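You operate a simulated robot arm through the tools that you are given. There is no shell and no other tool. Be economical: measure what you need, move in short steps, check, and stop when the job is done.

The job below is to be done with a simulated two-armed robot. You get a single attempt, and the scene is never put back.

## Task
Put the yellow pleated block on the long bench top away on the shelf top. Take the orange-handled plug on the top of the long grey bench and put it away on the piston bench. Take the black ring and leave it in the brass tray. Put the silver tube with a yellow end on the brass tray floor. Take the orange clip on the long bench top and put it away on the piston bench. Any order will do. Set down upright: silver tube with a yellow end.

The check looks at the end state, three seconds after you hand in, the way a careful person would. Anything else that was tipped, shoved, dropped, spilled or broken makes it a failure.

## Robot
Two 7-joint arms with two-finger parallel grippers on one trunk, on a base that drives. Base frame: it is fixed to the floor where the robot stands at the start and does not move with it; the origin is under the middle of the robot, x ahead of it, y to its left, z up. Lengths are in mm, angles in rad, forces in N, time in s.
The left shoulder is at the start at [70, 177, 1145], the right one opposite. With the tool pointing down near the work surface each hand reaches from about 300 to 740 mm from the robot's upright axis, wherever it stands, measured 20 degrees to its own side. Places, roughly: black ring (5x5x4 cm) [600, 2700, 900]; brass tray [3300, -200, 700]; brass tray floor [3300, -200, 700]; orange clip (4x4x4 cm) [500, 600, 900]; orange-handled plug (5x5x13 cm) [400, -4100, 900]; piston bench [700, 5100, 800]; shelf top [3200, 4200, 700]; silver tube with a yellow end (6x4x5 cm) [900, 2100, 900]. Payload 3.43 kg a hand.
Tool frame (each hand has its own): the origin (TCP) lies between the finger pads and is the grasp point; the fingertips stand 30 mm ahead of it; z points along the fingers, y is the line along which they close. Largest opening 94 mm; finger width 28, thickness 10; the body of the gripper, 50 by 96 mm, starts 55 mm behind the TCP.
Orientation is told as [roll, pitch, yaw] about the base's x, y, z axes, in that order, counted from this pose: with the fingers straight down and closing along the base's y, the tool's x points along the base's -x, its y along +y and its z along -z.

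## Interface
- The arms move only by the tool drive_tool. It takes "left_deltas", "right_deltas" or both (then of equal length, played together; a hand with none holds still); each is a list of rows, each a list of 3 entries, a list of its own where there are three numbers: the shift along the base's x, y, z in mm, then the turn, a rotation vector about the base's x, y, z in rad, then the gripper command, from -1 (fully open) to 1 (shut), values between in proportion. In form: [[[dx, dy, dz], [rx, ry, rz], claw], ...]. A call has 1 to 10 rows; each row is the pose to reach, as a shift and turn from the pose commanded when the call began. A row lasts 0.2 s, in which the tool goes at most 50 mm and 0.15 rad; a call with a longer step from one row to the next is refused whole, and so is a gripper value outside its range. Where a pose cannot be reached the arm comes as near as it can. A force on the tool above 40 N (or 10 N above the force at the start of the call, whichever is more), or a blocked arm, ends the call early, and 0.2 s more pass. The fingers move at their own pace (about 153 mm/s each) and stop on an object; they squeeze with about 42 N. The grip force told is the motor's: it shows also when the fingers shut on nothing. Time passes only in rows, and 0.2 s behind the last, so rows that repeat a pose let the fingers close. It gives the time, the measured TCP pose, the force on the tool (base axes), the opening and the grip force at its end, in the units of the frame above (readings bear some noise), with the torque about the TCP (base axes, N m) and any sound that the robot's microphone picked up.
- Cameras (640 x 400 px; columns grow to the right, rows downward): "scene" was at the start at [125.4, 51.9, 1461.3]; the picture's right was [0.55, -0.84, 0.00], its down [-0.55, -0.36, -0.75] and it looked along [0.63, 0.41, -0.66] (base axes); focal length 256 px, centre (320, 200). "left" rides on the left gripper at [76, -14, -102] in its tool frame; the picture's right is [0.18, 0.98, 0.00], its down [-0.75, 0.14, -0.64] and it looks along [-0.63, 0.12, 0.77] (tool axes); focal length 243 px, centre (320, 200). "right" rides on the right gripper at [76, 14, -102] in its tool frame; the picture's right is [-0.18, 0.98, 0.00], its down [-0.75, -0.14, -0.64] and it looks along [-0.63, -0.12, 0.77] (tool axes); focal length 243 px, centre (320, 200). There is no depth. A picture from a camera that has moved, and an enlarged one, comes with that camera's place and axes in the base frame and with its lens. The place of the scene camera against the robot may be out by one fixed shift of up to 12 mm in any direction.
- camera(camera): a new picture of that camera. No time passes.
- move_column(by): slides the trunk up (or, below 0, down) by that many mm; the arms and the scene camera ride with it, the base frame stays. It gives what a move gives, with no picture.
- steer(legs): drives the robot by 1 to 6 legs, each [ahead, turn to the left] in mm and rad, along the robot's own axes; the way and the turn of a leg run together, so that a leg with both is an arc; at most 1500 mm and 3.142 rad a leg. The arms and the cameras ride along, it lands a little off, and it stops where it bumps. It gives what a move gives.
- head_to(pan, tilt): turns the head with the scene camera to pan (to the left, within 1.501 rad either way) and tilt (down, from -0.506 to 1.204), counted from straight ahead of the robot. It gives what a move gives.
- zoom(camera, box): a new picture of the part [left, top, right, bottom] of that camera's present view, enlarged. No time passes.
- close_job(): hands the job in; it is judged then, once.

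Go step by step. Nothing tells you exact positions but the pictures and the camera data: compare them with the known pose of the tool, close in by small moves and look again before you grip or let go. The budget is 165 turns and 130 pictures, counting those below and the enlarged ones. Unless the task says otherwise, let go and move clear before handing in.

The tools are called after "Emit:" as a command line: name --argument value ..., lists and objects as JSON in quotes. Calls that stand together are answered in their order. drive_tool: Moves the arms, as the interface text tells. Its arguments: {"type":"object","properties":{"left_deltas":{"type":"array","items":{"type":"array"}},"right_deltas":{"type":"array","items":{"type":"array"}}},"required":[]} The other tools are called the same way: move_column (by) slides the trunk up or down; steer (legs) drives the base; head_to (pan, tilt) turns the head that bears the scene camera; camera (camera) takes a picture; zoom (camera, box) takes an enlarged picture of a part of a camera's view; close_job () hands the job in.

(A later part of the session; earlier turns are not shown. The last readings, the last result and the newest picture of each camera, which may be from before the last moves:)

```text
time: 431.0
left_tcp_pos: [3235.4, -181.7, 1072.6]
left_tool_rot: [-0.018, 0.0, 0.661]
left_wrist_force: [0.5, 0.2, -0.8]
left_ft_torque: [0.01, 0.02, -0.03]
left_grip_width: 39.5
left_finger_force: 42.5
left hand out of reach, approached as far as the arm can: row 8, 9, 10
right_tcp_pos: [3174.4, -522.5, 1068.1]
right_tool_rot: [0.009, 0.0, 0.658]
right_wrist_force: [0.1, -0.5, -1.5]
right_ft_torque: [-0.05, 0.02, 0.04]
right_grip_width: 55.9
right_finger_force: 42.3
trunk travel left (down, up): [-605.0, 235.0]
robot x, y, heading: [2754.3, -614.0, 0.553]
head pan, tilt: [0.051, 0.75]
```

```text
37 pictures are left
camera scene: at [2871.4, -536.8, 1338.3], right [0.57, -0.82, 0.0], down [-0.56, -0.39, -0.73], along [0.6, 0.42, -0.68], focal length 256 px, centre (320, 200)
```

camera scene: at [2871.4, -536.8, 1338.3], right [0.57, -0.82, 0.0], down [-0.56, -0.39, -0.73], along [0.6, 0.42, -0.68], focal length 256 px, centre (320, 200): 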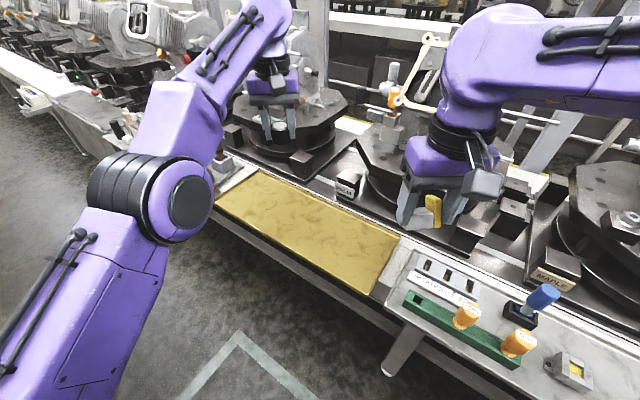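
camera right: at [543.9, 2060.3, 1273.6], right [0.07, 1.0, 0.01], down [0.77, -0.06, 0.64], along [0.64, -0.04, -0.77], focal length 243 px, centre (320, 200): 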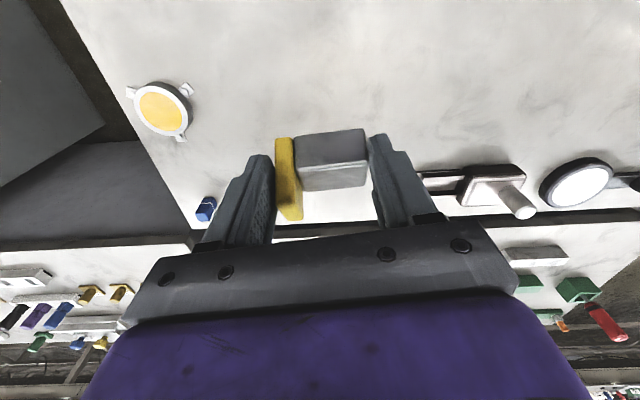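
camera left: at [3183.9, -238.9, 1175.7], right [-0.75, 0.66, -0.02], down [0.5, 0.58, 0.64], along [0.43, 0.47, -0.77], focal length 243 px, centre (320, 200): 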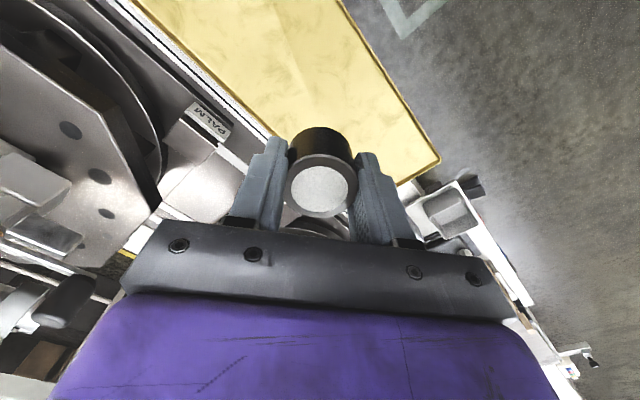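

Tray rim is at about z≈770, tray x≈3165–3378, y≈-450..95. Ring target (3265,-265): move and descend partway.

Emit:
drive_tool --left_deltas '[[[10, -35, 0], [0, 0, 0], 1], [[20, -65, -20], [0, 0, 0], 1], [[30, -84, -60], [0, 0, 0], 1], [[30, -84, -105], [0, 0, 0], 1], [[30, -84, -150], [0, 0, 0], 1], [[30, -84, -190], [0, 0, 0], 1], [[30, -84, -190], [0, 0, 0], 1]]'

Emit:
camera --camera "scene"

Emit:
camera --camera "left"

```text
time: 432.6
left_tcp_pos: [3265.1, -268.5, 885.4]
left_tool_rot: [-0.017, -0.003, 0.661]
left_wrist_force: [0.0, -0.7, -0.3]
left_ft_torque: [0.01, 0.01, -0.02]
left_grip_width: 40.0
left_finger_force: 41.7
right_tcp_pos: [3171.9, -522.4, 1070.4]
right_tool_rot: [0.008, 0.001, 0.657]
right_wrist_force: [-1.0, -1.2, -0.2]
right_ft_torque: [0.0, 0.02, -0.01]
right_grip_width: 55.9
right_finger_force: 41.5
trunk travel left (down, up): [-605.0, 235.0]
robot x, y, heading: [2754.1, -616.3, 0.551]
head pan, tilt: [0.051, 0.75]
```

```text
36 pictures are left
camera scene: at [2869.8, -537.2, 1338.6], right [0.57, -0.82, 0.0], down [-0.56, -0.39, -0.73], along [0.6, 0.42, -0.68], focal length 256 px, centre (320, 200)
```

scene: 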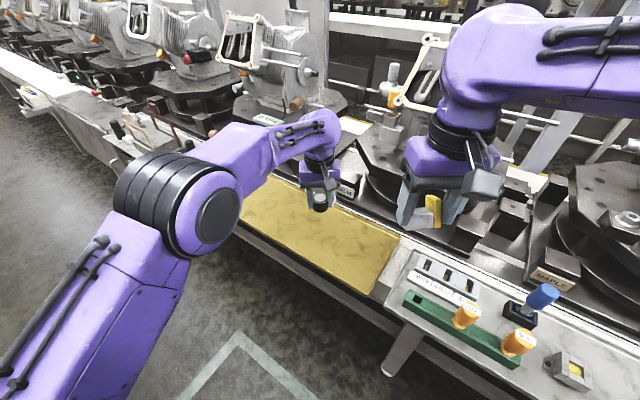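

```text
35 pictures are left
camera left: at [3213.9, -323.5, 986.9], right [-0.75, 0.66, -0.02], down [0.5, 0.58, 0.64], along [0.44, 0.47, -0.77], focal length 243 px, centre (320, 200)
```

left: 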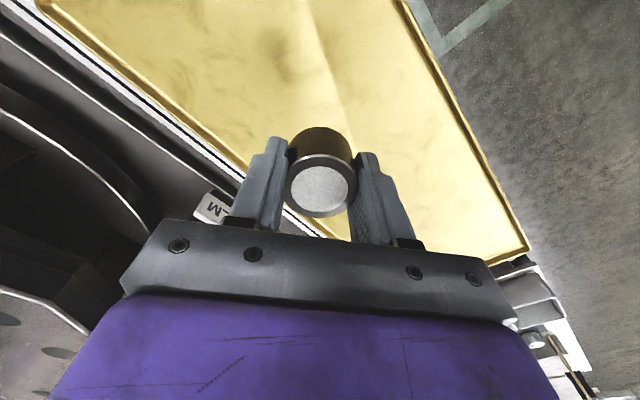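

The ring is well inside the tray. Descend in small steps until contact.

Emit:
drive_tool --left_deltas '[[[0, 0, -40], [0, 0, 0], 1], [[0, 0, -70], [0, 0, 0], 1], [[0, 0, -80], [0, 0, 0], 1], [[0, 0, -85], [0, 0, 0], 1], [[0, 0, -89], [0, 0, 0], 1], [[0, 0, -93], [0, 0, 0], 1], [[0, 0, -97], [0, 0, 0], 1], [[0, 0, -101], [0, 0, 0], 1]]'

```text
time: 434.4
left_tcp_pos: [3265.3, -266.5, 785.4]
left_tool_rot: [-0.017, -0.003, 0.663]
left_wrist_force: [-0.1, 0.5, -0.6]
left_ft_torque: [0.03, 0.0, 0.01]
left_grip_width: 39.8
left_finger_force: 41.6
right_tcp_pos: [3171.7, -520.7, 1069.8]
right_tool_rot: [0.008, 0.001, 0.657]
right_wrist_force: [-0.2, -0.8, -0.4]
right_ft_torque: [0.01, 0.03, -0.01]
right_grip_width: 56.0
right_finger_force: 42.0
trunk travel left (down, up): [-605.0, 235.0]
robot x, y, heading: [2754.9, -617.5, 0.551]
head pan, tilt: [0.051, 0.75]
```

Emit:
drive_tool --left_deltas '[[[0, 0, -5], [0, 0, 0], 1], [[0, 0, -10], [0, 0, 0], 1], [[0, 0, -14], [0, 0, 0], 1], [[0, 0, -18], [0, 0, 0], 1], [[0, 0, -22], [0, 0, 0], 1], [[0, 0, -25], [0, 0, 0], 1], [[0, 0, -28], [0, 0, 0], 1], [[0, 0, -31], [0, 0, 0], 1]]'

Emit:
camera --camera "left"

```text
time: 435.7
left_tcp_pos: [3266.0, -266.5, 768.2]
left_tool_rot: [-0.019, -0.014, 0.661]
left_wrist_force: [-8.3, -5.8, 15.8]
left_ft_torque: [0.06, 0.7, 0.23]
left_grip_width: 39.9
left_finger_force: 41.7
right_tcp_pos: [3170.2, -524.5, 1070.7]
right_tool_rot: [0.007, -0.005, 0.659]
right_wrist_force: [-0.1, -0.9, -1.2]
right_ft_torque: [-0.01, 0.01, -0.04]
right_grip_width: 55.8
right_finger_force: 42.3
trunk travel left (down, up): [-605.0, 235.0]
robot x, y, heading: [2753.1, -618.8, 0.55]
head pan, tilt: [0.051, 0.75]
stopped in row 6 (left hand): the force on the tool passed its limit (the readings are from after the stop); the commanded pose is now the measured one
```

```text
34 pictures are left
camera left: at [3212.2, -323.3, 870.1], right [-0.75, 0.66, -0.02], down [0.49, 0.58, 0.65], along [0.44, 0.48, -0.76], focal length 243 px, centre (320, 200)
```

left: 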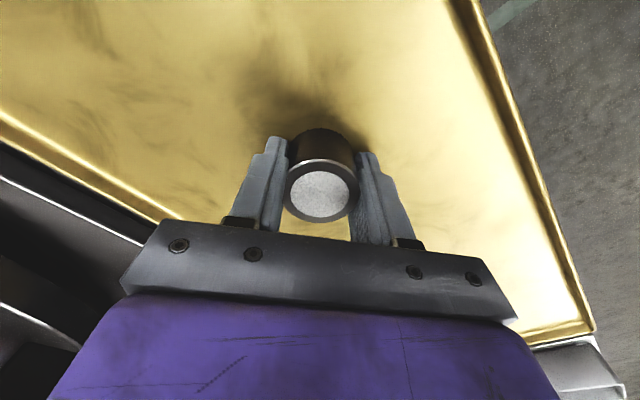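

Contact; release the ring, then rise.

Emit:
drive_tool --left_deltas '[[[0, 0, 1], [0, 0, 0], 1], [[0, 0, 1], [0, 0, 0], 0.1], [[0, 0, 1], [0, 0, 0], -0.2], [[0, 0, 1], [0, 0, 0], -0.4], [[0, 0, 1], [0, 0, 0], -0.4], [[0, 0, 35], [0, 0, 0], -0.4], [[0, 0, 80], [0, 0, 0], -0.4], [[0, 0, 125], [0, 0, 0], -0.4], [[0, 0, 170], [0, 0, 0], -0.4], [[0, 0, 215], [0, 0, 0], -0.4]]'

Emit:
drive_tool --left_deltas '[[[0, 0, 45], [0, 0, 0], -1], [[-30, 20, 80], [0, 0, 0], -1], [[-65, 40, 90], [0, 0, 0], -1], [[-100, 60, 90], [0, 0, 0], -1], [[-135, 80, 90], [0, 0, 0], -1], [[-170, 100, 90], [0, 0, 0], -1], [[-205, 120, 90], [0, 0, 0], -1]]'

Emit:
camera --camera "scene"

Emit:
camera --camera "right"

```text
time: 437.9
left_tcp_pos: [3265.9, -264.2, 980.3]
left_tool_rot: [-0.018, -0.01, 0.66]
left_wrist_force: [0.2, 0.2, -0.3]
left_ft_torque: [-0.01, 0.02, 0.0]
left_grip_width: 65.7
left_finger_force: 0.2
right_tcp_pos: [3172.6, -522.3, 1070.3]
right_tool_rot: [0.01, -0.002, 0.657]
right_wrist_force: [-0.5, -0.5, -1.5]
right_ft_torque: [-0.01, 0.01, -0.01]
right_grip_width: 55.8
right_finger_force: 41.5
trunk travel left (down, up): [-605.0, 235.0]
robot x, y, heading: [2754.8, -619.3, 0.549]
head pan, tilt: [0.051, 0.75]
```

```text
refused: row 2 steps farther than a row can; nothing moved
```

```text
33 pictures are left
camera scene: at [2869.8, -537.3, 1338.5], right [0.57, -0.82, 0.0], down [-0.56, -0.39, -0.73], along [0.6, 0.42, -0.68], focal length 256 px, centre (320, 200)
```

scene: 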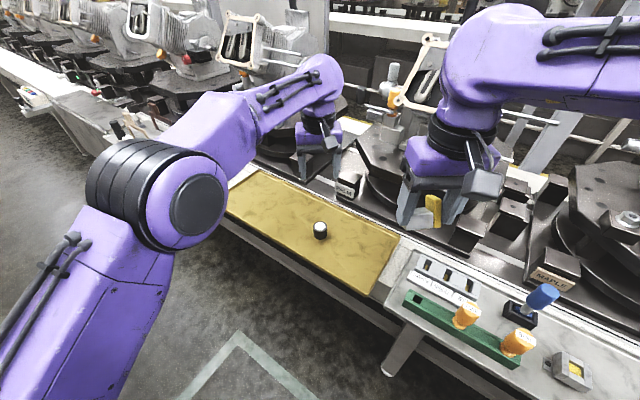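

```text
32 pictures are left
camera right: at [3102.6, -558.9, 1172.5], right [-0.45, 0.89, 0.01], down [0.69, 0.34, 0.64], along [0.57, 0.3, -0.77], focal length 243 px, centre (320, 200)
```

right: 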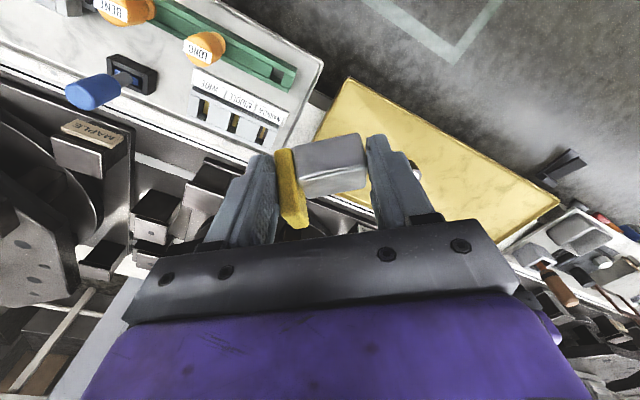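

The ring stands in the tray. Withdraw the left hand, then tilt the right hand and bring the tube over the tray.

Emit:
drive_tool --left_deltas '[[[0, 0, 45], [0, 0, 0], -1], [[-20, 15, 75], [0, 0, 0], -1], [[-55, 35, 85], [0, 0, 0], -1], [[-90, 55, 90], [0, 0, 0], -1], [[-125, 75, 90], [0, 0, 0], -1], [[-160, 95, 90], [0, 0, 0], -1], [[-200, 115, 90], [0, 0, 0], -1], [[-240, 130, 90], [0, 0, 0], -1]]'

Emit:
drive_tool --right_deltas '[[[5, 30, 0], [0.064, -0.108, 0], 1], [[15, 65, 0], [0.128, -0.215, 0], 1], [[30, 100, -10], [0.192, -0.323, 0], 1], [[50, 130, -30], [0.256, -0.43, 0], 1], [[73, 150, -65], [0.256, -0.43, 0], 1], [[73, 150, -110], [0.256, -0.43, 0], 1], [[73, 150, -155], [0.256, -0.43, 0], 1], [[73, 150, -200], [0.256, -0.43, 0], 1], [[73, 150, -225], [0.256, -0.43, 0], 1], [[73, 150, -225], [0.256, -0.43, 0], 1]]'

Emit:
camera --camera "right"

Emit:
zoom --camera "scene" --box '[220, 130, 460, 300]'

```text
time: 439.7
left_tcp_pos: [3024.2, -132.1, 1070.0]
left_tool_rot: [-0.022, -0.012, 0.661]
left_wrist_force: [-0.7, 1.4, 0.1]
left_ft_torque: [-0.05, 0.01, 0.03]
left_grip_width: 93.8
left_finger_force: 0.1
right_tcp_pos: [3170.8, -520.2, 1071.2]
right_tool_rot: [0.008, -0.001, 0.66]
right_wrist_force: [-0.4, 0.4, -0.2]
right_ft_torque: [0.0, 0.01, 0.01]
right_grip_width: 55.7
right_finger_force: 41.9
trunk travel left (down, up): [-605.0, 235.0]
robot x, y, heading: [2751.6, -612.8, 0.552]
head pan, tilt: [0.051, 0.75]
```

```text
time: 441.9
left_tcp_pos: [3027.1, -133.1, 1070.7]
left_tool_rot: [-0.018, -0.008, 0.66]
left_wrist_force: [0.0, -0.5, 1.0]
left_ft_torque: [0.03, -0.02, 0.0]
left_grip_width: 94.0
left_finger_force: 0.1
right_tcp_pos: [3257.4, -370.1, 866.8]
right_tool_rot: [0.018, -0.523, 0.607]
right_wrist_force: [0.3, -0.2, -0.7]
right_ft_torque: [-0.01, 0.0, -0.02]
right_grip_width: 55.7
right_finger_force: 42.0
trunk travel left (down, up): [-605.0, 235.0]
robot x, y, heading: [2754.6, -612.4, 0.556]
head pan, tilt: [0.051, 0.75]
```

```text
31 pictures are left
camera right: at [3152.2, -427.8, 918.3], right [-0.44, 0.89, 0.11], down [0.36, 0.07, 0.93], along [0.82, 0.44, -0.35], focal length 243 px, centre (320, 200)
```

right: 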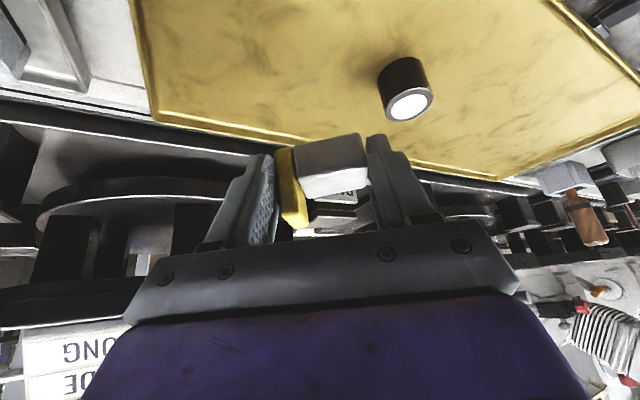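

```text
2.35 times, centred on (340, 215) of scene
camera zoom: at [2869.9, -536.4, 1338.5], right [0.57, -0.82, 0.0], down [-0.56, -0.39, -0.73], along [0.6, 0.41, -0.68], focal length 601 px, centre (273, 165)
```

zoom: 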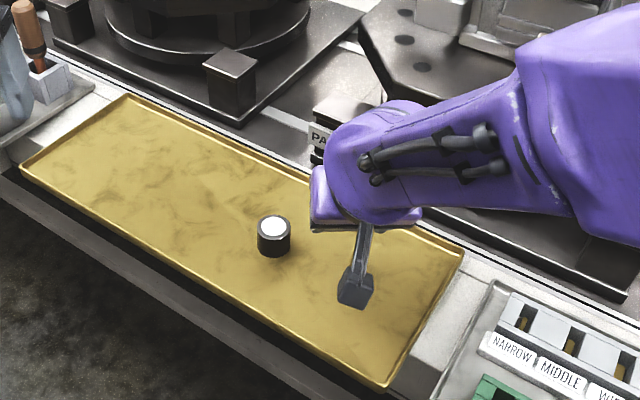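

The tilt came out about 0.07 rad rolled versus the grasp; I'll hold and correct that roll, then check.

Emit:
drive_tool --right_deltas '[[[-5, 0, 0], [-0.03, -0.019, 0], 1], [[-5, -5, 0], [-0.06, -0.037, 0], 1], [[-5, -5, 0], [-0.06, -0.037, 0], 1], [[-5, -5, 0], [-0.06, -0.037, 0], 1]]'

Emit:
camera --camera "right"

```text
time: 442.9
left_tcp_pos: [3026.7, -132.7, 1070.2]
left_tool_rot: [-0.017, -0.008, 0.661]
left_wrist_force: [-0.1, 0.3, 0.0]
left_ft_torque: [-0.02, 0.0, 0.02]
left_grip_width: 93.8
left_finger_force: 0.1
right_tcp_pos: [3250.9, -379.2, 857.6]
right_tool_rot: [-0.06, -0.495, 0.634]
right_wrist_force: [0.1, 0.2, -0.6]
right_ft_torque: [0.0, 0.0, 0.02]
right_grip_width: 55.8
right_finger_force: 42.0
trunk travel left (down, up): [-605.0, 235.0]
robot x, y, heading: [2759.2, -615.5, 0.552]
head pan, tilt: [0.051, 0.75]
```

```text
29 pictures are left
camera right: at [3145.1, -432.2, 911.6], right [-0.43, 0.9, 0.04], down [0.35, 0.13, 0.93], along [0.83, 0.41, -0.37], focal length 243 px, centre (320, 200)
```

right: 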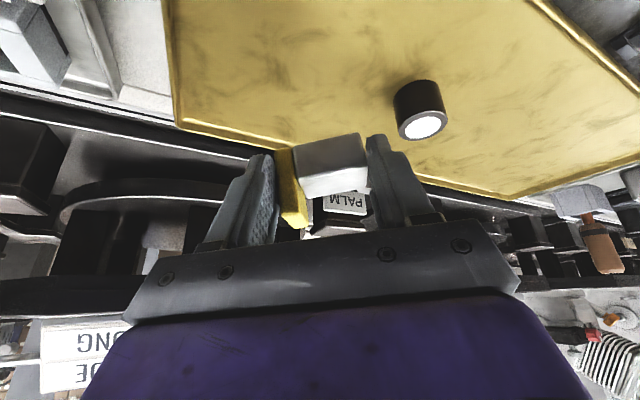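

Orientation matches the grasp now, but the tube has settled a few degrees in the pads. Zoom to judge.

Emit:
zoom --camera "right" --box '[260, 110, 390, 240]'

```text
3.08 times, centred on (325, 175) of right
camera zoom: at [3145.1, -432.2, 911.6], right [-0.43, 0.9, 0.04], down [0.35, 0.13, 0.93], along [0.83, 0.41, -0.37], focal length 746 px, centre (305, 277)
```

zoom: 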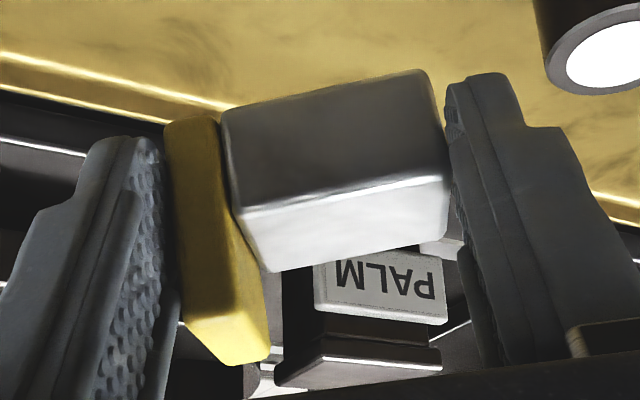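

The tube's silver end hangs ~0.12 rad low; I'll roll the hand by +0.125 to level it and descend towards the tray floor (≈z 730).

Emit:
drive_tool --right_deltas '[[[0, 0, 0], [0.056, 0.027, 0], 1], [[0, 0, -10], [0.1125, 0.054, 0], 1], [[0, 0, -30], [0.1125, 0.054, 0], 1], [[0, 0, -50], [0.1125, 0.054, 0], 1], [[0, 0, -65], [0.1125, 0.054, 0], 1], [[0, 0, -65], [0.1125, 0.054, 0], 1]]'

Emit:
zoom --camera "right" --box '[240, 90, 400, 240]'

```text
time: 444.3
left_tcp_pos: [3026.8, -132.5, 1070.5]
left_tool_rot: [-0.019, -0.01, 0.66]
left_wrist_force: [0.0, 0.2, -0.3]
left_ft_torque: [0.02, 0.01, 0.02]
left_grip_width: 94.2
left_finger_force: 0.0
right_tcp_pos: [3254.8, -379.3, 794.8]
right_tool_rot: [0.084, -0.523, 0.552]
right_wrist_force: [-0.3, 0.3, -0.8]
right_ft_torque: [0.01, 0.05, 0.01]
right_grip_width: 56.0
right_finger_force: 42.0
trunk travel left (down, up): [-605.0, 235.0]
robot x, y, heading: [2750.1, -615.3, 0.558]
head pan, tilt: [0.051, 0.75]
```

```text
2.67 times, centred on (320, 165) of right
camera zoom: at [3150.3, -436.1, 846.6], right [-0.41, 0.9, 0.16], down [0.39, 0.01, 0.92], along [0.82, 0.44, -0.35], focal length 647 px, centre (320, 293)
```

zoom: 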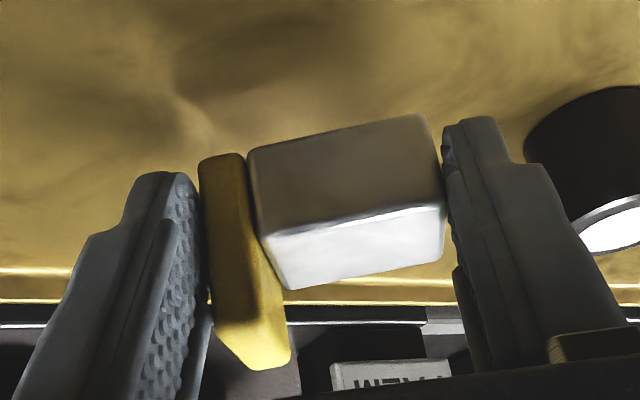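

Level within ~0.03 rad. Lower the rest in small steps.

Emit:
drive_tool --right_deltas '[[[0, 0, -10], [0, 0, 0], 1], [[0, 0, -16], [0, 0, 0], 1], [[0, 0, -20], [0, 0, 0], 1], [[0, 0, -23], [0, 0, 0], 1], [[0, 0, -25], [0, 0, 0], 1], [[0, 0, -27], [0, 0, 0], 1]]'

Emit:
zoom --camera "right" --box '[240, 90, 400, 240]'

```text
time: 445.4
left_tcp_pos: [3022.1, -136.5, 1072.8]
left_tool_rot: [-0.017, -0.017, 0.66]
left_wrist_force: [-0.3, -0.5, 0.3]
left_ft_torque: [-0.02, -0.01, -0.01]
left_grip_width: 94.2
left_finger_force: 0.1
right_tcp_pos: [3252.5, -379.2, 774.7]
right_tool_rot: [0.075, -0.536, 0.552]
right_wrist_force: [-14.4, -7.7, 26.2]
right_ft_torque: [-0.05, 0.39, -0.06]
right_grip_width: 55.9
right_finger_force: 42.5
trunk travel left (down, up): [-605.0, 235.0]
robot x, y, heading: [2754.1, -613.2, 0.555]
head pan, tilt: [0.051, 0.75]
stopped in row 5 (right hand): the force on the tool passed its limit (the readings are from after the stop); the commanded pose is now the measured one
```

```text
2.67 times, centred on (320, 165) of right
camera zoom: at [3148.0, -436.1, 825.8], right [-0.41, 0.9, 0.16], down [0.38, 0.01, 0.93], along [0.83, 0.44, -0.34], focal length 647 px, centre (320, 293)
```

zoom: 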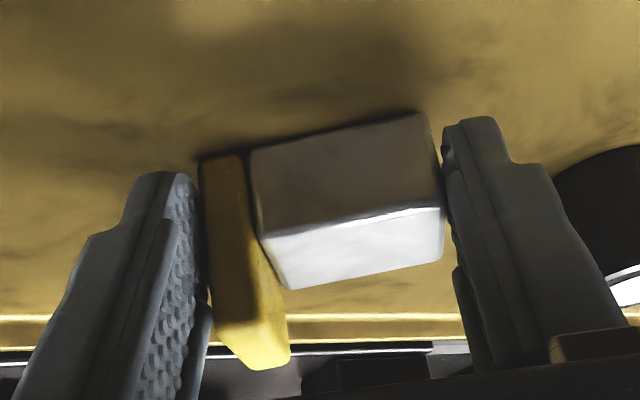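

The tube is resting on the tray floor. Open partly, and withdraw back along the tool axis.

Emit:
drive_tool --right_deltas '[[[0, 0, 1], [0, 0, 0], -0.2], [[0, 0, 1], [0, 0, 0], -0.35], [[0, 0, 1], [0, 0, 0], -0.55], [[0, 0, 1], [0, 0, 0], -0.65], [[0, 0, 1], [0, 0, 0], -0.65], [[-10, -6, 24], [0, 0, 0], -0.65], [[-25, -16, 56], [0, 0, 0], -0.65], [[-40, -26, 95], [0, 0, 0], -0.65], [[-50, -32, 135], [0, 0, 0], -0.65], [[-60, -40, 175], [0, 0, 0], -0.65]]'

Emit:
camera --camera "right"

Emit:
zoom --camera "scene" --box '[220, 150, 440, 300]'

```text
time: 447.6
left_tcp_pos: [3025.9, -133.4, 1070.5]
left_tool_rot: [-0.016, -0.01, 0.659]
left_wrist_force: [-0.7, 0.2, 0.3]
left_ft_torque: [0.04, 0.01, -0.03]
left_grip_width: 94.0
left_finger_force: 0.1
right_tcp_pos: [3193.7, -416.4, 947.1]
right_tool_rot: [0.068, -0.531, 0.561]
right_wrist_force: [-0.9, 0.0, -0.2]
right_ft_torque: [0.02, 0.0, 0.01]
right_grip_width: 77.6
right_finger_force: 0.1
trunk travel left (down, up): [-605.0, 235.0]
robot x, y, heading: [2754.6, -617.5, 0.548]
head pan, tilt: [0.051, 0.75]
```

```text
25 pictures are left
camera right: at [3088.6, -474.2, 997.8], right [-0.42, 0.9, 0.15], down [0.38, 0.02, 0.93], along [0.83, 0.44, -0.35], focal length 243 px, centre (320, 200)
```

right: 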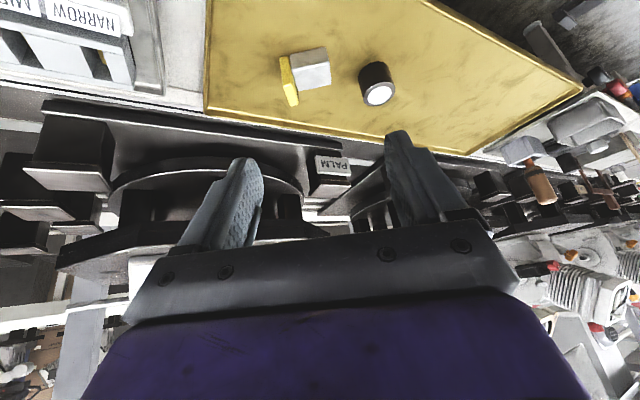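

```text
2.67 times, centred on (330, 225) of scene
camera zoom: at [2869.5, -538.2, 1338.6], right [0.57, -0.82, 0.0], down [-0.56, -0.39, -0.73], along [0.6, 0.42, -0.68], focal length 682 px, centre (293, 133)
```

zoom: 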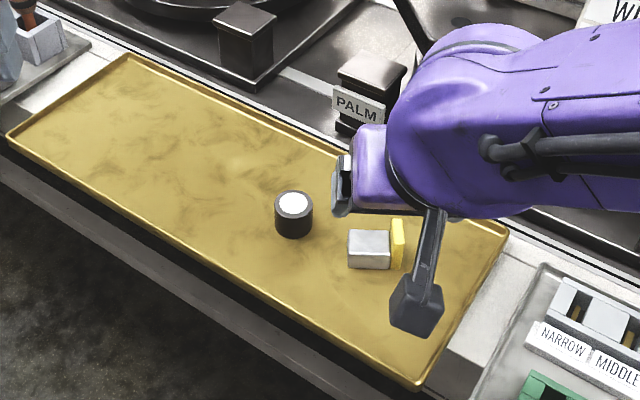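

Ring and tube are both right. Now retract the hands, raise the trunk, and go back to the front bench to inspect the yellow DUST block near (478,148).

Emit:
drive_tool --right_deltas '[[[-10, -15, 30], [-0.075, 0.1, 0], -1], [[-20, -30, 60], [-0.15, 0.2, 0], -1], [[-30, -50, 90], [-0.225, 0.3, 0], -1], [[-40, -75, 110], [-0.31, 0.41, 0], -1], [[-50, -100, 120], [-0.31, 0.41, 0], -1]]'

Emit:
move_column --by 200

Emit:
steer --legs '[[-840, 0], [0, -2.12], [1180, 0], [0, -1.57]]'

```text
time: 448.8
left_tcp_pos: [3026.6, -135.1, 1070.8]
left_tool_rot: [-0.016, -0.009, 0.66]
left_wrist_force: [-0.7, -0.5, 0.3]
left_ft_torque: [0.04, -0.02, 0.01]
left_grip_width: 94.0
left_finger_force: 0.0
right_tcp_pos: [3146.6, -519.4, 1068.1]
right_tool_rot: [0.029, -0.02, 0.573]
right_wrist_force: [-0.6, -0.5, 0.2]
right_ft_torque: [0.0, 0.01, 0.01]
right_grip_width: 94.0
right_finger_force: 0.0
trunk travel left (down, up): [-605.0, 235.0]
robot x, y, heading: [2755.4, -615.9, 0.552]
head pan, tilt: [0.051, 0.75]
```

```text
time: 451.0
left_tcp_pos: [3026.9, -133.6, 1271.2]
left_tool_rot: [-0.016, -0.008, 0.659]
left_wrist_force: [0.7, 0.5, -1.1]
left_ft_torque: [-0.02, 0.0, 0.02]
left_grip_width: 93.6
left_finger_force: 0.0
right_tcp_pos: [3145.6, -516.9, 1267.5]
right_tool_rot: [0.027, -0.019, 0.573]
right_wrist_force: [0.9, -0.2, -0.1]
right_ft_torque: [-0.04, -0.02, -0.02]
right_grip_width: 94.2
right_finger_force: 0.1
trunk travel left (down, up): [-805.0, 35.0]
robot x, y, heading: [2756.8, -612.9, 0.55]
head pan, tilt: [0.051, 0.75]
```

```text
time: 470.0
left_tcp_pos: [1524.3, -2485.2, 1271.3]
left_tool_rot: [-0.018, -0.009, -3.063]
left_wrist_force: [-0.2, -0.3, -0.3]
left_ft_torque: [0.01, -0.01, 0.02]
left_grip_width: 94.0
left_finger_force: 0.0
right_tcp_pos: [1633.3, -2100.0, 1267.3]
right_tool_rot: [0.028, -0.019, 3.133]
right_wrist_force: [-1.0, 0.1, -0.8]
right_ft_torque: [-0.01, 0.02, 0.03]
right_grip_width: 94.4
right_finger_force: 0.1
trunk travel left (down, up): [-805.0, 35.0]
robot x, y, heading: [2015.2, -2233.7, 3.113]
head pan, tilt: [0.051, 0.75]
```

Emit:
steer --legs '[[1500, 0.028], [770, 0], [0, -1.57], [1500, 0], [750, 0], [0, -1.57]]'

Emit:
head_to --pan 0.15 --tilt 0.65

Emit:
camera --camera "scene"

```text
time: 499.4
left_tcp_pos: [177.4, 320.9, 1270.7]
left_tool_rot: [-0.017, -0.009, 0.178]
left_wrist_force: [-0.1, -0.5, 0.0]
left_ft_torque: [-0.02, -0.01, 0.0]
left_grip_width: 93.9
left_finger_force: 0.0
right_tcp_pos: [107.1, -74.0, 1266.5]
right_tool_rot: [0.028, -0.02, 0.091]
right_wrist_force: [0.4, 0.4, 1.1]
right_ft_torque: [-0.03, 0.01, 0.01]
right_grip_width: 93.9
right_finger_force: 0.0
trunk travel left (down, up): [-805.0, 35.0]
robot x, y, heading: [-290.0, 15.6, 0.074]
head pan, tilt: [0.051, 0.75]
```

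```text
time: 500.1
left_tcp_pos: [178.1, 319.9, 1271.2]
left_tool_rot: [-0.017, -0.009, 0.177]
left_wrist_force: [0.3, 0.3, 0.3]
left_ft_torque: [-0.01, 0.01, 0.01]
left_grip_width: 94.0
left_finger_force: 0.0
right_tcp_pos: [106.5, -74.3, 1266.2]
right_tool_rot: [0.027, -0.02, 0.092]
right_wrist_force: [-0.1, 1.0, 0.0]
right_ft_torque: [-0.01, -0.02, 0.02]
right_grip_width: 93.8
right_finger_force: 0.1
trunk travel left (down, up): [-805.0, 35.0]
robot x, y, heading: [-286.4, 19.2, 0.074]
head pan, tilt: [0.15, 0.649]
```

```text
23 pictures are left
camera scene: at [-147.6, 47.6, 1547.1], right [0.22, -0.98, 0.0], down [-0.59, -0.13, -0.8], along [0.78, 0.17, -0.6], focal length 256 px, centre (320, 200)
```

scene: 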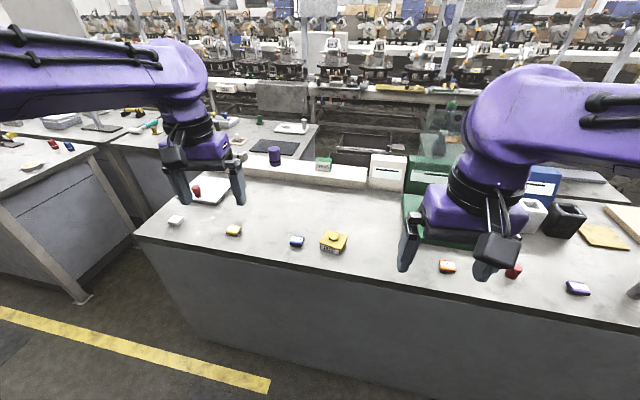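

Emit:
zoom --camera "scene" --box '[285, 215, 385, 275]'

Emit:
zoom --camera "scene" --box '[0, 70, 330, 240]'

```text
6.40 times, centred on (335, 245) of scene
camera zoom: at [-147.6, 47.6, 1547.1], right [0.22, -0.98, 0.0], down [-0.59, -0.13, -0.8], along [0.78, 0.17, -0.6], focal length 1636 px, centre (224, -88)
```

zoom: 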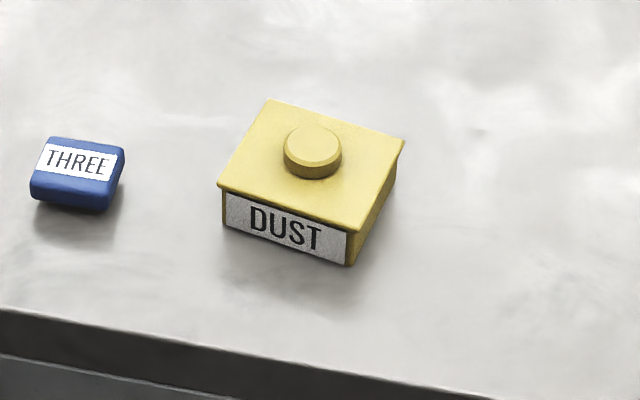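

```text
1.94 times, centred on (165, 155) of scene
camera zoom: at [-147.6, 47.6, 1547.1], right [0.22, -0.98, 0.0], down [-0.59, -0.13, -0.8], along [0.78, 0.17, -0.6], focal length 496 px, centre (621, 287)
```

zoom: 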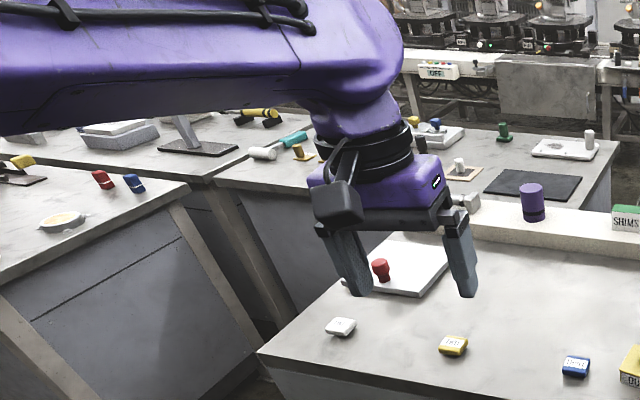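

DUST is a smooth lidded box, so not it. I'll go to the south half of the bench and check closely, with the hand cameras too.

Emit:
steer --legs '[[0, -1.645], [700, 0], [0, 1.57], [260, 0]]'

Emit:
camera --camera "right"

Emit:
camera --camera "left"

```text
time: 513.2
left_tcp_pos: [454.0, -435.2, 1272.1]
left_tool_rot: [-0.02, -0.009, 0.083]
left_wrist_force: [0.3, 0.3, 0.8]
left_ft_torque: [0.01, -0.02, 0.01]
left_grip_width: 94.2
left_finger_force: 0.0
right_tcp_pos: [345.5, -821.4, 1268.8]
right_tool_rot: [0.028, -0.021, -0.005]
right_wrist_force: [0.5, -0.7, 0.5]
right_ft_torque: [0.0, -0.01, -0.02]
right_grip_width: 94.0
right_finger_force: 0.0
trunk travel left (down, up): [-805.0, 35.0]
robot x, y, heading: [-35.2, -691.9, -0.021]
head pan, tilt: [0.15, 0.649]
```

```text
20 pictures are left
camera right: at [266.9, -810.6, 1369.7], right [0.19, 0.98, 0.03], down [0.74, -0.16, 0.65], along [0.65, -0.1, -0.76], focal length 243 px, centre (320, 200)
```

right: 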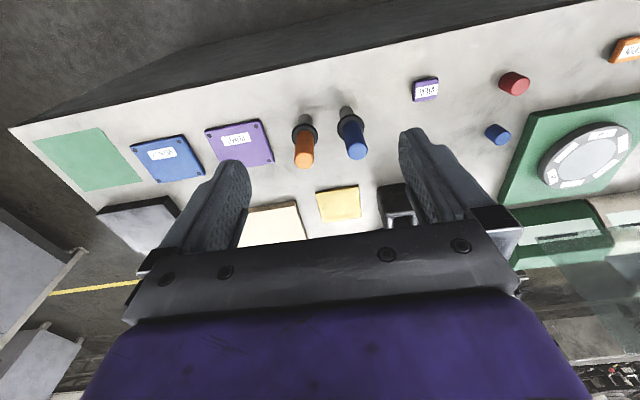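

```text
19 pictures are left
camera left: at [379.2, -454.0, 1373.2], right [-0.27, 0.96, -0.02], down [0.73, 0.21, 0.65], along [0.63, 0.16, -0.76], focal length 243 px, centre (320, 200)
```

left: 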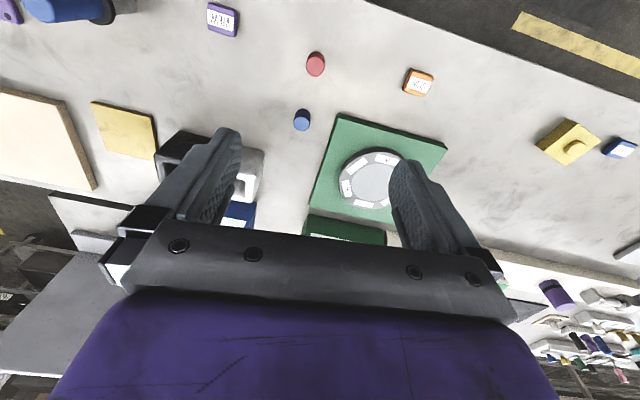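

I'll extend the left hand forward to look behind the slot boxes at the back.

Emit:
drive_tool --left_deltas '[[[40, 0, 0], [0, 0.05, 0], -1], [[80, 5, 0], [0, 0.1, 0], -1], [[120, 10, 0], [0, 0.15, 0], -1], [[160, 15, 0], [0, 0.2, 0], -1], [[190, 20, 0], [0, 0.25, 0], -1], [[190, 20, 0], [0, 0.3, 0], -1]]'

Emit:
camera --camera "left"

```text
time: 514.6
left_tcp_pos: [592.3, -393.1, 1231.8]
left_tool_rot: [0.004, 0.241, 0.087]
left_wrist_force: [0.3, -0.5, -0.3]
left_ft_torque: [0.01, 0.01, 0.0]
left_grip_width: 94.3
left_finger_force: 0.1
left hand out of reach, approached as far as the arm can: row 4, 5, 6
right_tcp_pos: [350.9, -821.1, 1266.4]
right_tool_rot: [0.028, -0.018, -0.004]
right_wrist_force: [0.4, 0.5, 0.2]
right_ft_torque: [0.04, 0.01, 0.01]
right_grip_width: 94.1
right_finger_force: 0.1
trunk travel left (down, up): [-805.0, 35.0]
robot x, y, heading: [-35.4, -689.8, -0.016]
head pan, tilt: [0.15, 0.649]
```

```text
18 pictures are left
camera left: at [544.3, -409.9, 1349.1], right [-0.26, 0.96, 0.05], down [0.87, 0.22, 0.44], along [0.42, 0.16, -0.89], focal length 243 px, centre (320, 200)
```

left: 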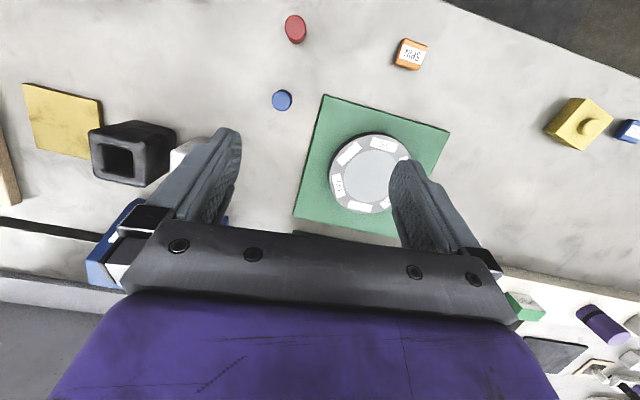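

I'll zoom on the yellow slab's texture and on the DUST box from this camera.

Emit:
zoom --camera "left" --box '[10, 70, 180, 200]'

Emit:
zoom --camera "left" --box '[520, 80, 640, 160]'

```text
3.08 times, centred on (95, 135) of left
camera zoom: at [544.3, -409.9, 1349.1], right [-0.26, 0.96, 0.05], down [0.87, 0.22, 0.44], along [0.42, 0.16, -0.89], focal length 746 px, centre (1012, 400)
```

zoom: 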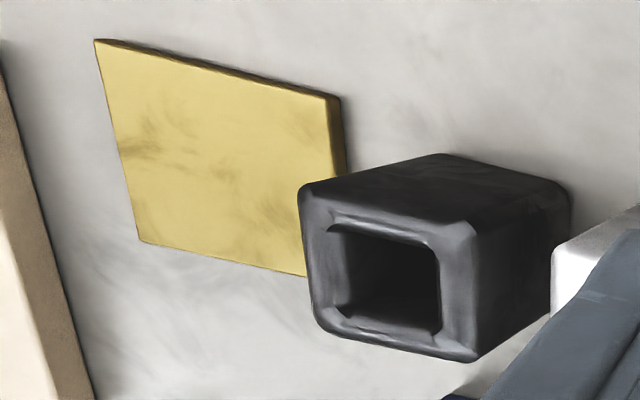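

```text
5.00 times, centred on (580, 120) of left
camera zoom: at [544.3, -409.9, 1349.1], right [-0.26, 0.96, 0.05], down [0.87, 0.22, 0.44], along [0.42, 0.16, -0.89], focal length 1213 px, centre (-980, 600)
```

zoom: 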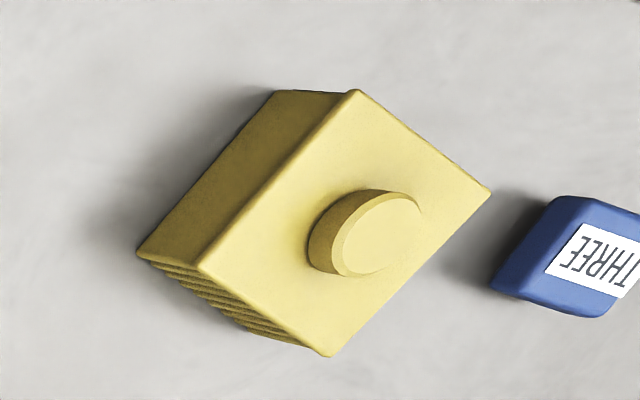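

The DUST box has a pleated back side — it is the yellow pleated block, at ≈(480,128), with a knob to grip. Retract the hand and drive there.

Emit:
drive_tool --left_deltas '[[[-40, 0, 10], [0, -0.05, 0], -1], [[-80, 0, 20], [0, -0.1, 0], -1], [[-120, 0, 30], [0, -0.15, 0], -1], [[-150, 0, 35], [0, -0.2, 0], -1], [[-150, 0, 35], [0, -0.241, 0], -1]]'

Emit:
steer --legs '[[-170, 0], [0, 1.587], [660, 0], [0, -1.57], [150, 0]]'

Emit:
camera --camera "left"

```text
time: 515.8
left_tcp_pos: [439.7, -392.9, 1268.6]
left_tool_rot: [-0.017, -0.004, 0.083]
left_wrist_force: [0.0, -0.5, 0.6]
left_ft_torque: [0.02, -0.01, 0.05]
left_grip_width: 94.2
left_finger_force: 0.0
left hand out of reach, approached as far as the arm can: row 1
right_tcp_pos: [345.8, -824.7, 1268.0]
right_tool_rot: [0.029, -0.019, -0.002]
right_wrist_force: [0.0, -0.3, -0.4]
right_ft_torque: [0.04, -0.01, 0.01]
right_grip_width: 93.9
right_finger_force: 0.0
trunk travel left (down, up): [-805.0, 35.0]
robot x, y, heading: [-34.3, -689.1, -0.025]
head pan, tilt: [0.15, 0.649]
```

```text
time: 529.2
left_tcp_pos: [402.0, 290.1, 1269.5]
left_tool_rot: [-0.018, -0.005, 0.106]
left_wrist_force: [0.0, 0.3, 0.3]
left_ft_torque: [0.0, -0.02, 0.04]
left_grip_width: 93.9
left_finger_force: 0.1
right_tcp_pos: [317.8, -145.0, 1267.9]
right_tool_rot: [0.028, -0.022, 0.019]
right_wrist_force: [0.8, -1.1, 0.3]
right_ft_torque: [-0.02, -0.02, 0.0]
right_grip_width: 94.0
right_finger_force: 0.1
trunk travel left (down, up): [-805.0, 35.0]
robot x, y, heading: [-65.0, -23.9, 0.002]
head pan, tilt: [0.15, 0.649]
```

```text
15 pictures are left
camera left: at [327.8, 269.3, 1370.8], right [-0.29, 0.96, -0.02], down [0.73, 0.23, 0.64], along [0.62, 0.17, -0.77], focal length 243 px, centre (320, 200)
```

left: 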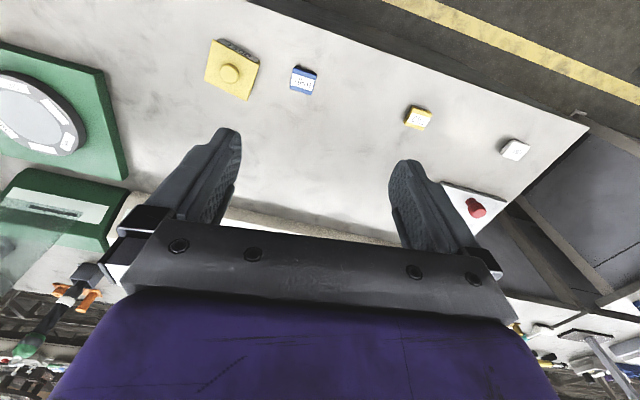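

Knob at ≈(476,135). Move the left hand above.

Emit:
drive_tool --left_deltas '[[[18, -40, 0], [0, 0, 0], -1], [[37, -80, 0], [0, 0, 0], -1], [[56, -118, -10], [0, 0, 0], -1], [[74, -155, -30], [0, 0, 0], -1], [[74, -155, -75], [0, 0, 0], -1], [[74, -155, -120], [0, 0, 0], -1], [[74, -155, -165], [0, 0, 0], -1], [[74, -155, -210], [0, 0, 0], -1], [[74, -155, -240], [0, 0, 0], -1], [[74, -155, -240], [0, 0, 0], -1]]'

Emit:
camera --camera "left"

```text
time: 531.4
left_tcp_pos: [477.3, 133.2, 1026.1]
left_tool_rot: [-0.016, -0.002, 0.104]
left_wrist_force: [0.0, 0.3, -0.1]
left_ft_torque: [-0.01, 0.01, 0.01]
left_grip_width: 93.8
left_finger_force: 0.1
right_tcp_pos: [320.7, -144.2, 1268.2]
right_tool_rot: [0.026, -0.02, 0.017]
right_wrist_force: [-0.8, -0.7, 0.1]
right_ft_torque: [0.0, -0.02, 0.01]
right_grip_width: 93.8
right_finger_force: 0.0
trunk travel left (down, up): [-805.0, 35.0]
robot x, y, heading: [-63.3, -22.1, 0.0]
head pan, tilt: [0.15, 0.649]
```

```text
14 pictures are left
camera left: at [404.1, 113.7, 1128.5], right [-0.29, 0.96, -0.02], down [0.73, 0.23, 0.64], along [0.62, 0.17, -0.77], focal length 243 px, centre (320, 200)
```

left: 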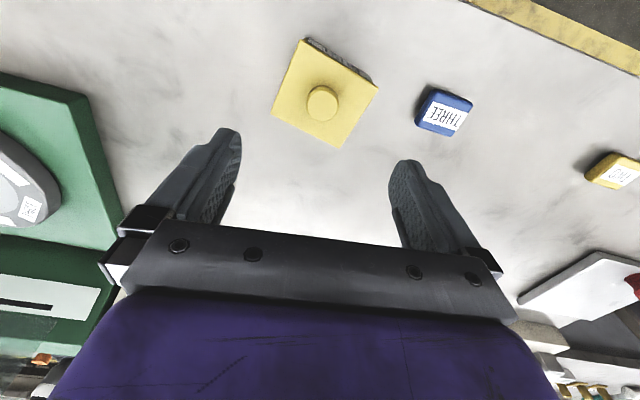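

Well centred; knob top ≈z 896. Lower until the fingertips are just above the lid and close on the knob.

Emit:
drive_tool --left_deltas '[[[2, 0, -40], [0, 0, 0], -1], [[2, 0, -80], [0, 0, 0], -1], [[2, 0, -98], [0, 0, 0], -0.4], [[2, 0, -104], [0, 0, 0], -0.4], [[2, 0, -108], [0, 0, 0], -0.4], [[2, 0, -108], [0, 0, 0], -0.4]]'

Emit:
camera --camera "left"

```text
time: 532.8
left_tcp_pos: [480.9, 133.1, 919.1]
left_tool_rot: [-0.017, -0.004, 0.104]
left_wrist_force: [0.3, 0.4, -0.1]
left_ft_torque: [0.04, 0.01, -0.01]
left_grip_width: 65.8
left_finger_force: 0.1
right_tcp_pos: [319.9, -143.9, 1267.7]
right_tool_rot: [0.027, -0.021, 0.016]
right_wrist_force: [0.0, -0.1, 0.0]
right_ft_torque: [0.01, 0.0, 0.02]
right_grip_width: 93.8
right_finger_force: 0.1
trunk travel left (down, up): [-805.0, 35.0]
robot x, y, heading: [-64.5, -22.6, 0.001]
head pan, tilt: [0.15, 0.649]
```

```text
13 pictures are left
camera left: at [406.7, 113.3, 1021.8], right [-0.29, 0.96, -0.02], down [0.73, 0.23, 0.64], along [0.62, 0.17, -0.77], focal length 243 px, centre (320, 200)
```

left: 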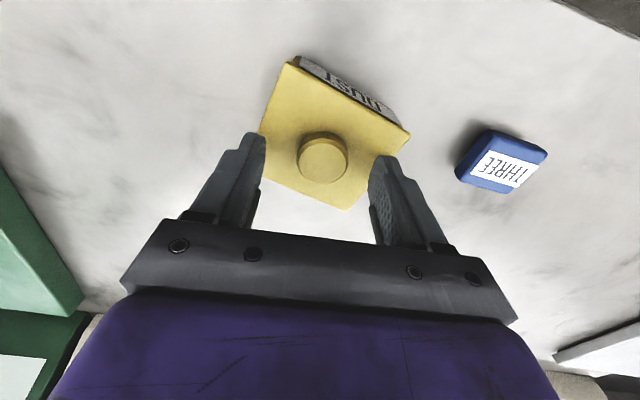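

Lower 4 mm more and close on the knob.

Emit:
drive_tool --left_deltas '[[[-3, 0, -2], [0, 0, 0], -0.4], [[-3, 0, -4], [0, 0, 0], -0.4], [[-3, 0, -4], [0, 0, 0], 0], [[-3, 0, -4], [0, 0, 0], 0.5], [[-3, 0, -4], [0, 0, 0], 1], [[-3, 0, -4], [0, 0, 0], 1], [[-3, 0, -4], [0, 0, 0], 1]]'

Emit:
drive_tool --left_deltas '[[[0, 0, 10], [0, 0, 0], 1], [[0, 0, 25], [0, 0, 0], 1], [[0, 0, 50], [0, 0, 0], 1], [[0, 0, 80], [0, 0, 0], 1]]'

Emit:
camera --camera "left"

```text
time: 534.4
left_tcp_pos: [477.4, 134.9, 916.4]
left_tool_rot: [-0.018, -0.004, 0.105]
left_wrist_force: [0.1, 0.5, 0.0]
left_ft_torque: [0.02, -0.01, 0.0]
left_grip_width: 29.4
left_finger_force: 41.6
right_tcp_pos: [320.4, -144.3, 1267.4]
right_tool_rot: [0.029, -0.019, 0.018]
right_wrist_force: [-0.3, 0.4, -0.3]
right_ft_torque: [-0.02, 0.01, -0.04]
right_grip_width: 94.1
right_finger_force: 0.1
trunk travel left (down, up): [-805.0, 35.0]
robot x, y, heading: [-61.8, -25.8, -0.004]
head pan, tilt: [0.15, 0.649]
```

```text
time: 535.4
left_tcp_pos: [477.2, 133.3, 996.0]
left_tool_rot: [-0.018, -0.004, 0.106]
left_wrist_force: [-0.6, -0.6, -0.9]
left_ft_torque: [-0.01, 0.02, 0.01]
left_grip_width: 29.5
left_finger_force: 42.4
right_tcp_pos: [319.5, -143.8, 1267.7]
right_tool_rot: [0.028, -0.019, 0.017]
right_wrist_force: [0.4, 0.9, -0.7]
right_ft_torque: [0.01, -0.01, -0.02]
right_grip_width: 94.1
right_finger_force: 0.0
trunk travel left (down, up): [-805.0, 35.0]
robot x, y, heading: [-66.3, -21.9, -0.004]
head pan, tilt: [0.15, 0.649]
```

```text
12 pictures are left
camera left: at [403.7, 114.1, 1098.9], right [-0.29, 0.96, -0.02], down [0.73, 0.23, 0.64], along [0.62, 0.17, -0.77], focal length 243 px, centre (320, 200)
```

left: 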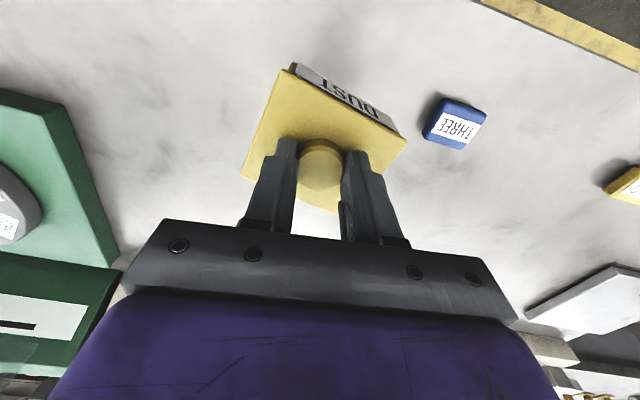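

The block lifts cleanly. Raise to travel height, then drive to the north gap and east.

Emit:
drive_tool --left_deltas '[[[0, 0, 45], [0, 0, 0], 1], [[0, 0, 90], [0, 0, 0], 1], [[0, 0, 135], [0, 0, 0], 1], [[0, 0, 180], [0, 0, 0], 1], [[0, 0, 225], [0, 0, 0], 1], [[-30, 30, 255], [0, 0, 0], 1], [[-60, 60, 270], [0, 0, 0], 1], [[-75, 100, 270], [0, 0, 0], 1], [[-75, 130, 270], [0, 0, 0], 1]]'

Emit:
steer --legs '[[-200, 0], [0, 1.573], [1500, 0], [1500, 0], [590, 0]]'

```text
refused: row 6 steps farther than a row can; nothing moved
```

```text
time: 557.8
left_tcp_pos: [-483.9, 4090.3, 996.5]
left_tool_rot: [-0.019, -0.003, 1.693]
left_wrist_force: [0.2, -0.1, -0.4]
left_ft_torque: [-0.04, -0.04, 0.0]
left_grip_width: 29.1
left_finger_force: 42.5
right_tcp_pos: [-203.1, 3936.5, 1268.1]
right_tool_rot: [0.029, -0.018, 1.606]
right_wrist_force: [-0.4, -0.8, 1.2]
right_ft_torque: [0.0, -0.02, 0.03]
right_grip_width: 93.9
right_finger_force: 0.1
trunk travel left (down, up): [-805.0, 35.0]
robot x, y, heading: [-318.5, 3547.8, 1.584]
head pan, tilt: [0.15, 0.649]
```

The lift was refused but the drive went ahead; heights at 930+ cleared the low items on the bench. Raise the block now before going on.

Emit:
drive_tool --left_deltas '[[[0, 0, 45], [0, 0, 0], 1], [[0, 0, 90], [0, 0, 0], 1], [[0, 0, 135], [0, 0, 0], 1], [[0, 0, 180], [0, 0, 0], 1], [[0, 0, 225], [0, 0, 0], 1], [[0, 0, 260], [0, 0, 0], 1], [[0, -30, 260], [0, 0, 0], 1], [[0, -60, 260], [0, 0, 0], 1]]'

Emit:
steer --legs '[[0, -1.584], [1500, 0], [850, 0], [0, 0.45]]'

Emit:
head_to --pan 0.0 --tilt 0.45

Emit:
camera --camera "scene"

```text
time: 559.6
left_tcp_pos: [-487.5, 4027.6, 1258.1]
left_tool_rot: [-0.018, -0.006, 1.691]
left_wrist_force: [0.4, 0.0, 0.3]
left_ft_torque: [0.02, 0.04, -0.02]
left_grip_width: 29.5
left_finger_force: 41.8
right_tcp_pos: [-204.0, 3934.8, 1268.2]
right_tool_rot: [0.027, -0.021, 1.605]
right_wrist_force: [0.2, -0.4, -0.7]
right_ft_torque: [0.01, -0.03, -0.01]
right_grip_width: 94.0
right_finger_force: 0.0
trunk travel left (down, up): [-805.0, 35.0]
robot x, y, heading: [-317.5, 3549.1, 1.585]
head pan, tilt: [0.15, 0.649]
```

```text
time: 576.2
left_tcp_pos: [2383.7, 3897.1, 1256.0]
left_tool_rot: [-0.016, -0.003, 0.548]
left_wrist_force: [0.0, 0.2, -0.4]
left_ft_torque: [0.0, -0.05, -0.02]
left_grip_width: 29.3
left_finger_force: 42.0
right_tcp_pos: [2414.9, 3600.7, 1267.8]
right_tool_rot: [0.029, -0.019, 0.461]
right_wrist_force: [-0.5, -0.2, 0.3]
right_ft_torque: [0.02, 0.0, 0.01]
right_grip_width: 94.2
right_finger_force: 0.1
trunk travel left (down, up): [-805.0, 35.0]
robot x, y, heading: [2013.7, 3542.7, 0.439]
head pan, tilt: [0.15, 0.649]
```

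```text
time: 577.0
left_tcp_pos: [2383.6, 3898.5, 1255.2]
left_tool_rot: [-0.016, -0.006, 0.548]
left_wrist_force: [0.3, 0.5, -0.5]
left_ft_torque: [-0.03, -0.01, 0.01]
left_grip_width: 29.3
left_finger_force: 42.1
right_tcp_pos: [2416.2, 3601.3, 1267.5]
right_tool_rot: [0.025, -0.02, 0.462]
right_wrist_force: [-0.3, 0.2, -0.4]
right_ft_torque: [0.01, -0.01, -0.01]
right_grip_width: 94.0
right_finger_force: 0.1
trunk travel left (down, up): [-805.0, 35.0]
robot x, y, heading: [2014.7, 3545.4, 0.44]
head pan, tilt: [0.0, 0.45]
```

```text
11 pictures are left
camera scene: at [2147.3, 3611.8, 1564.9], right [0.43, -0.9, 0.0], down [-0.39, -0.19, -0.9], along [0.81, 0.39, -0.44], focal length 256 px, centre (320, 200)
```

scene: 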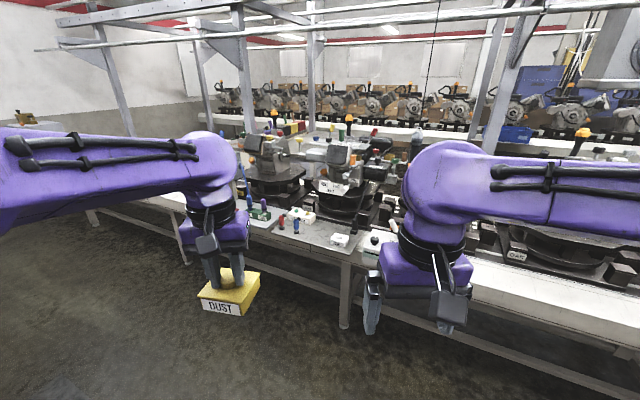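

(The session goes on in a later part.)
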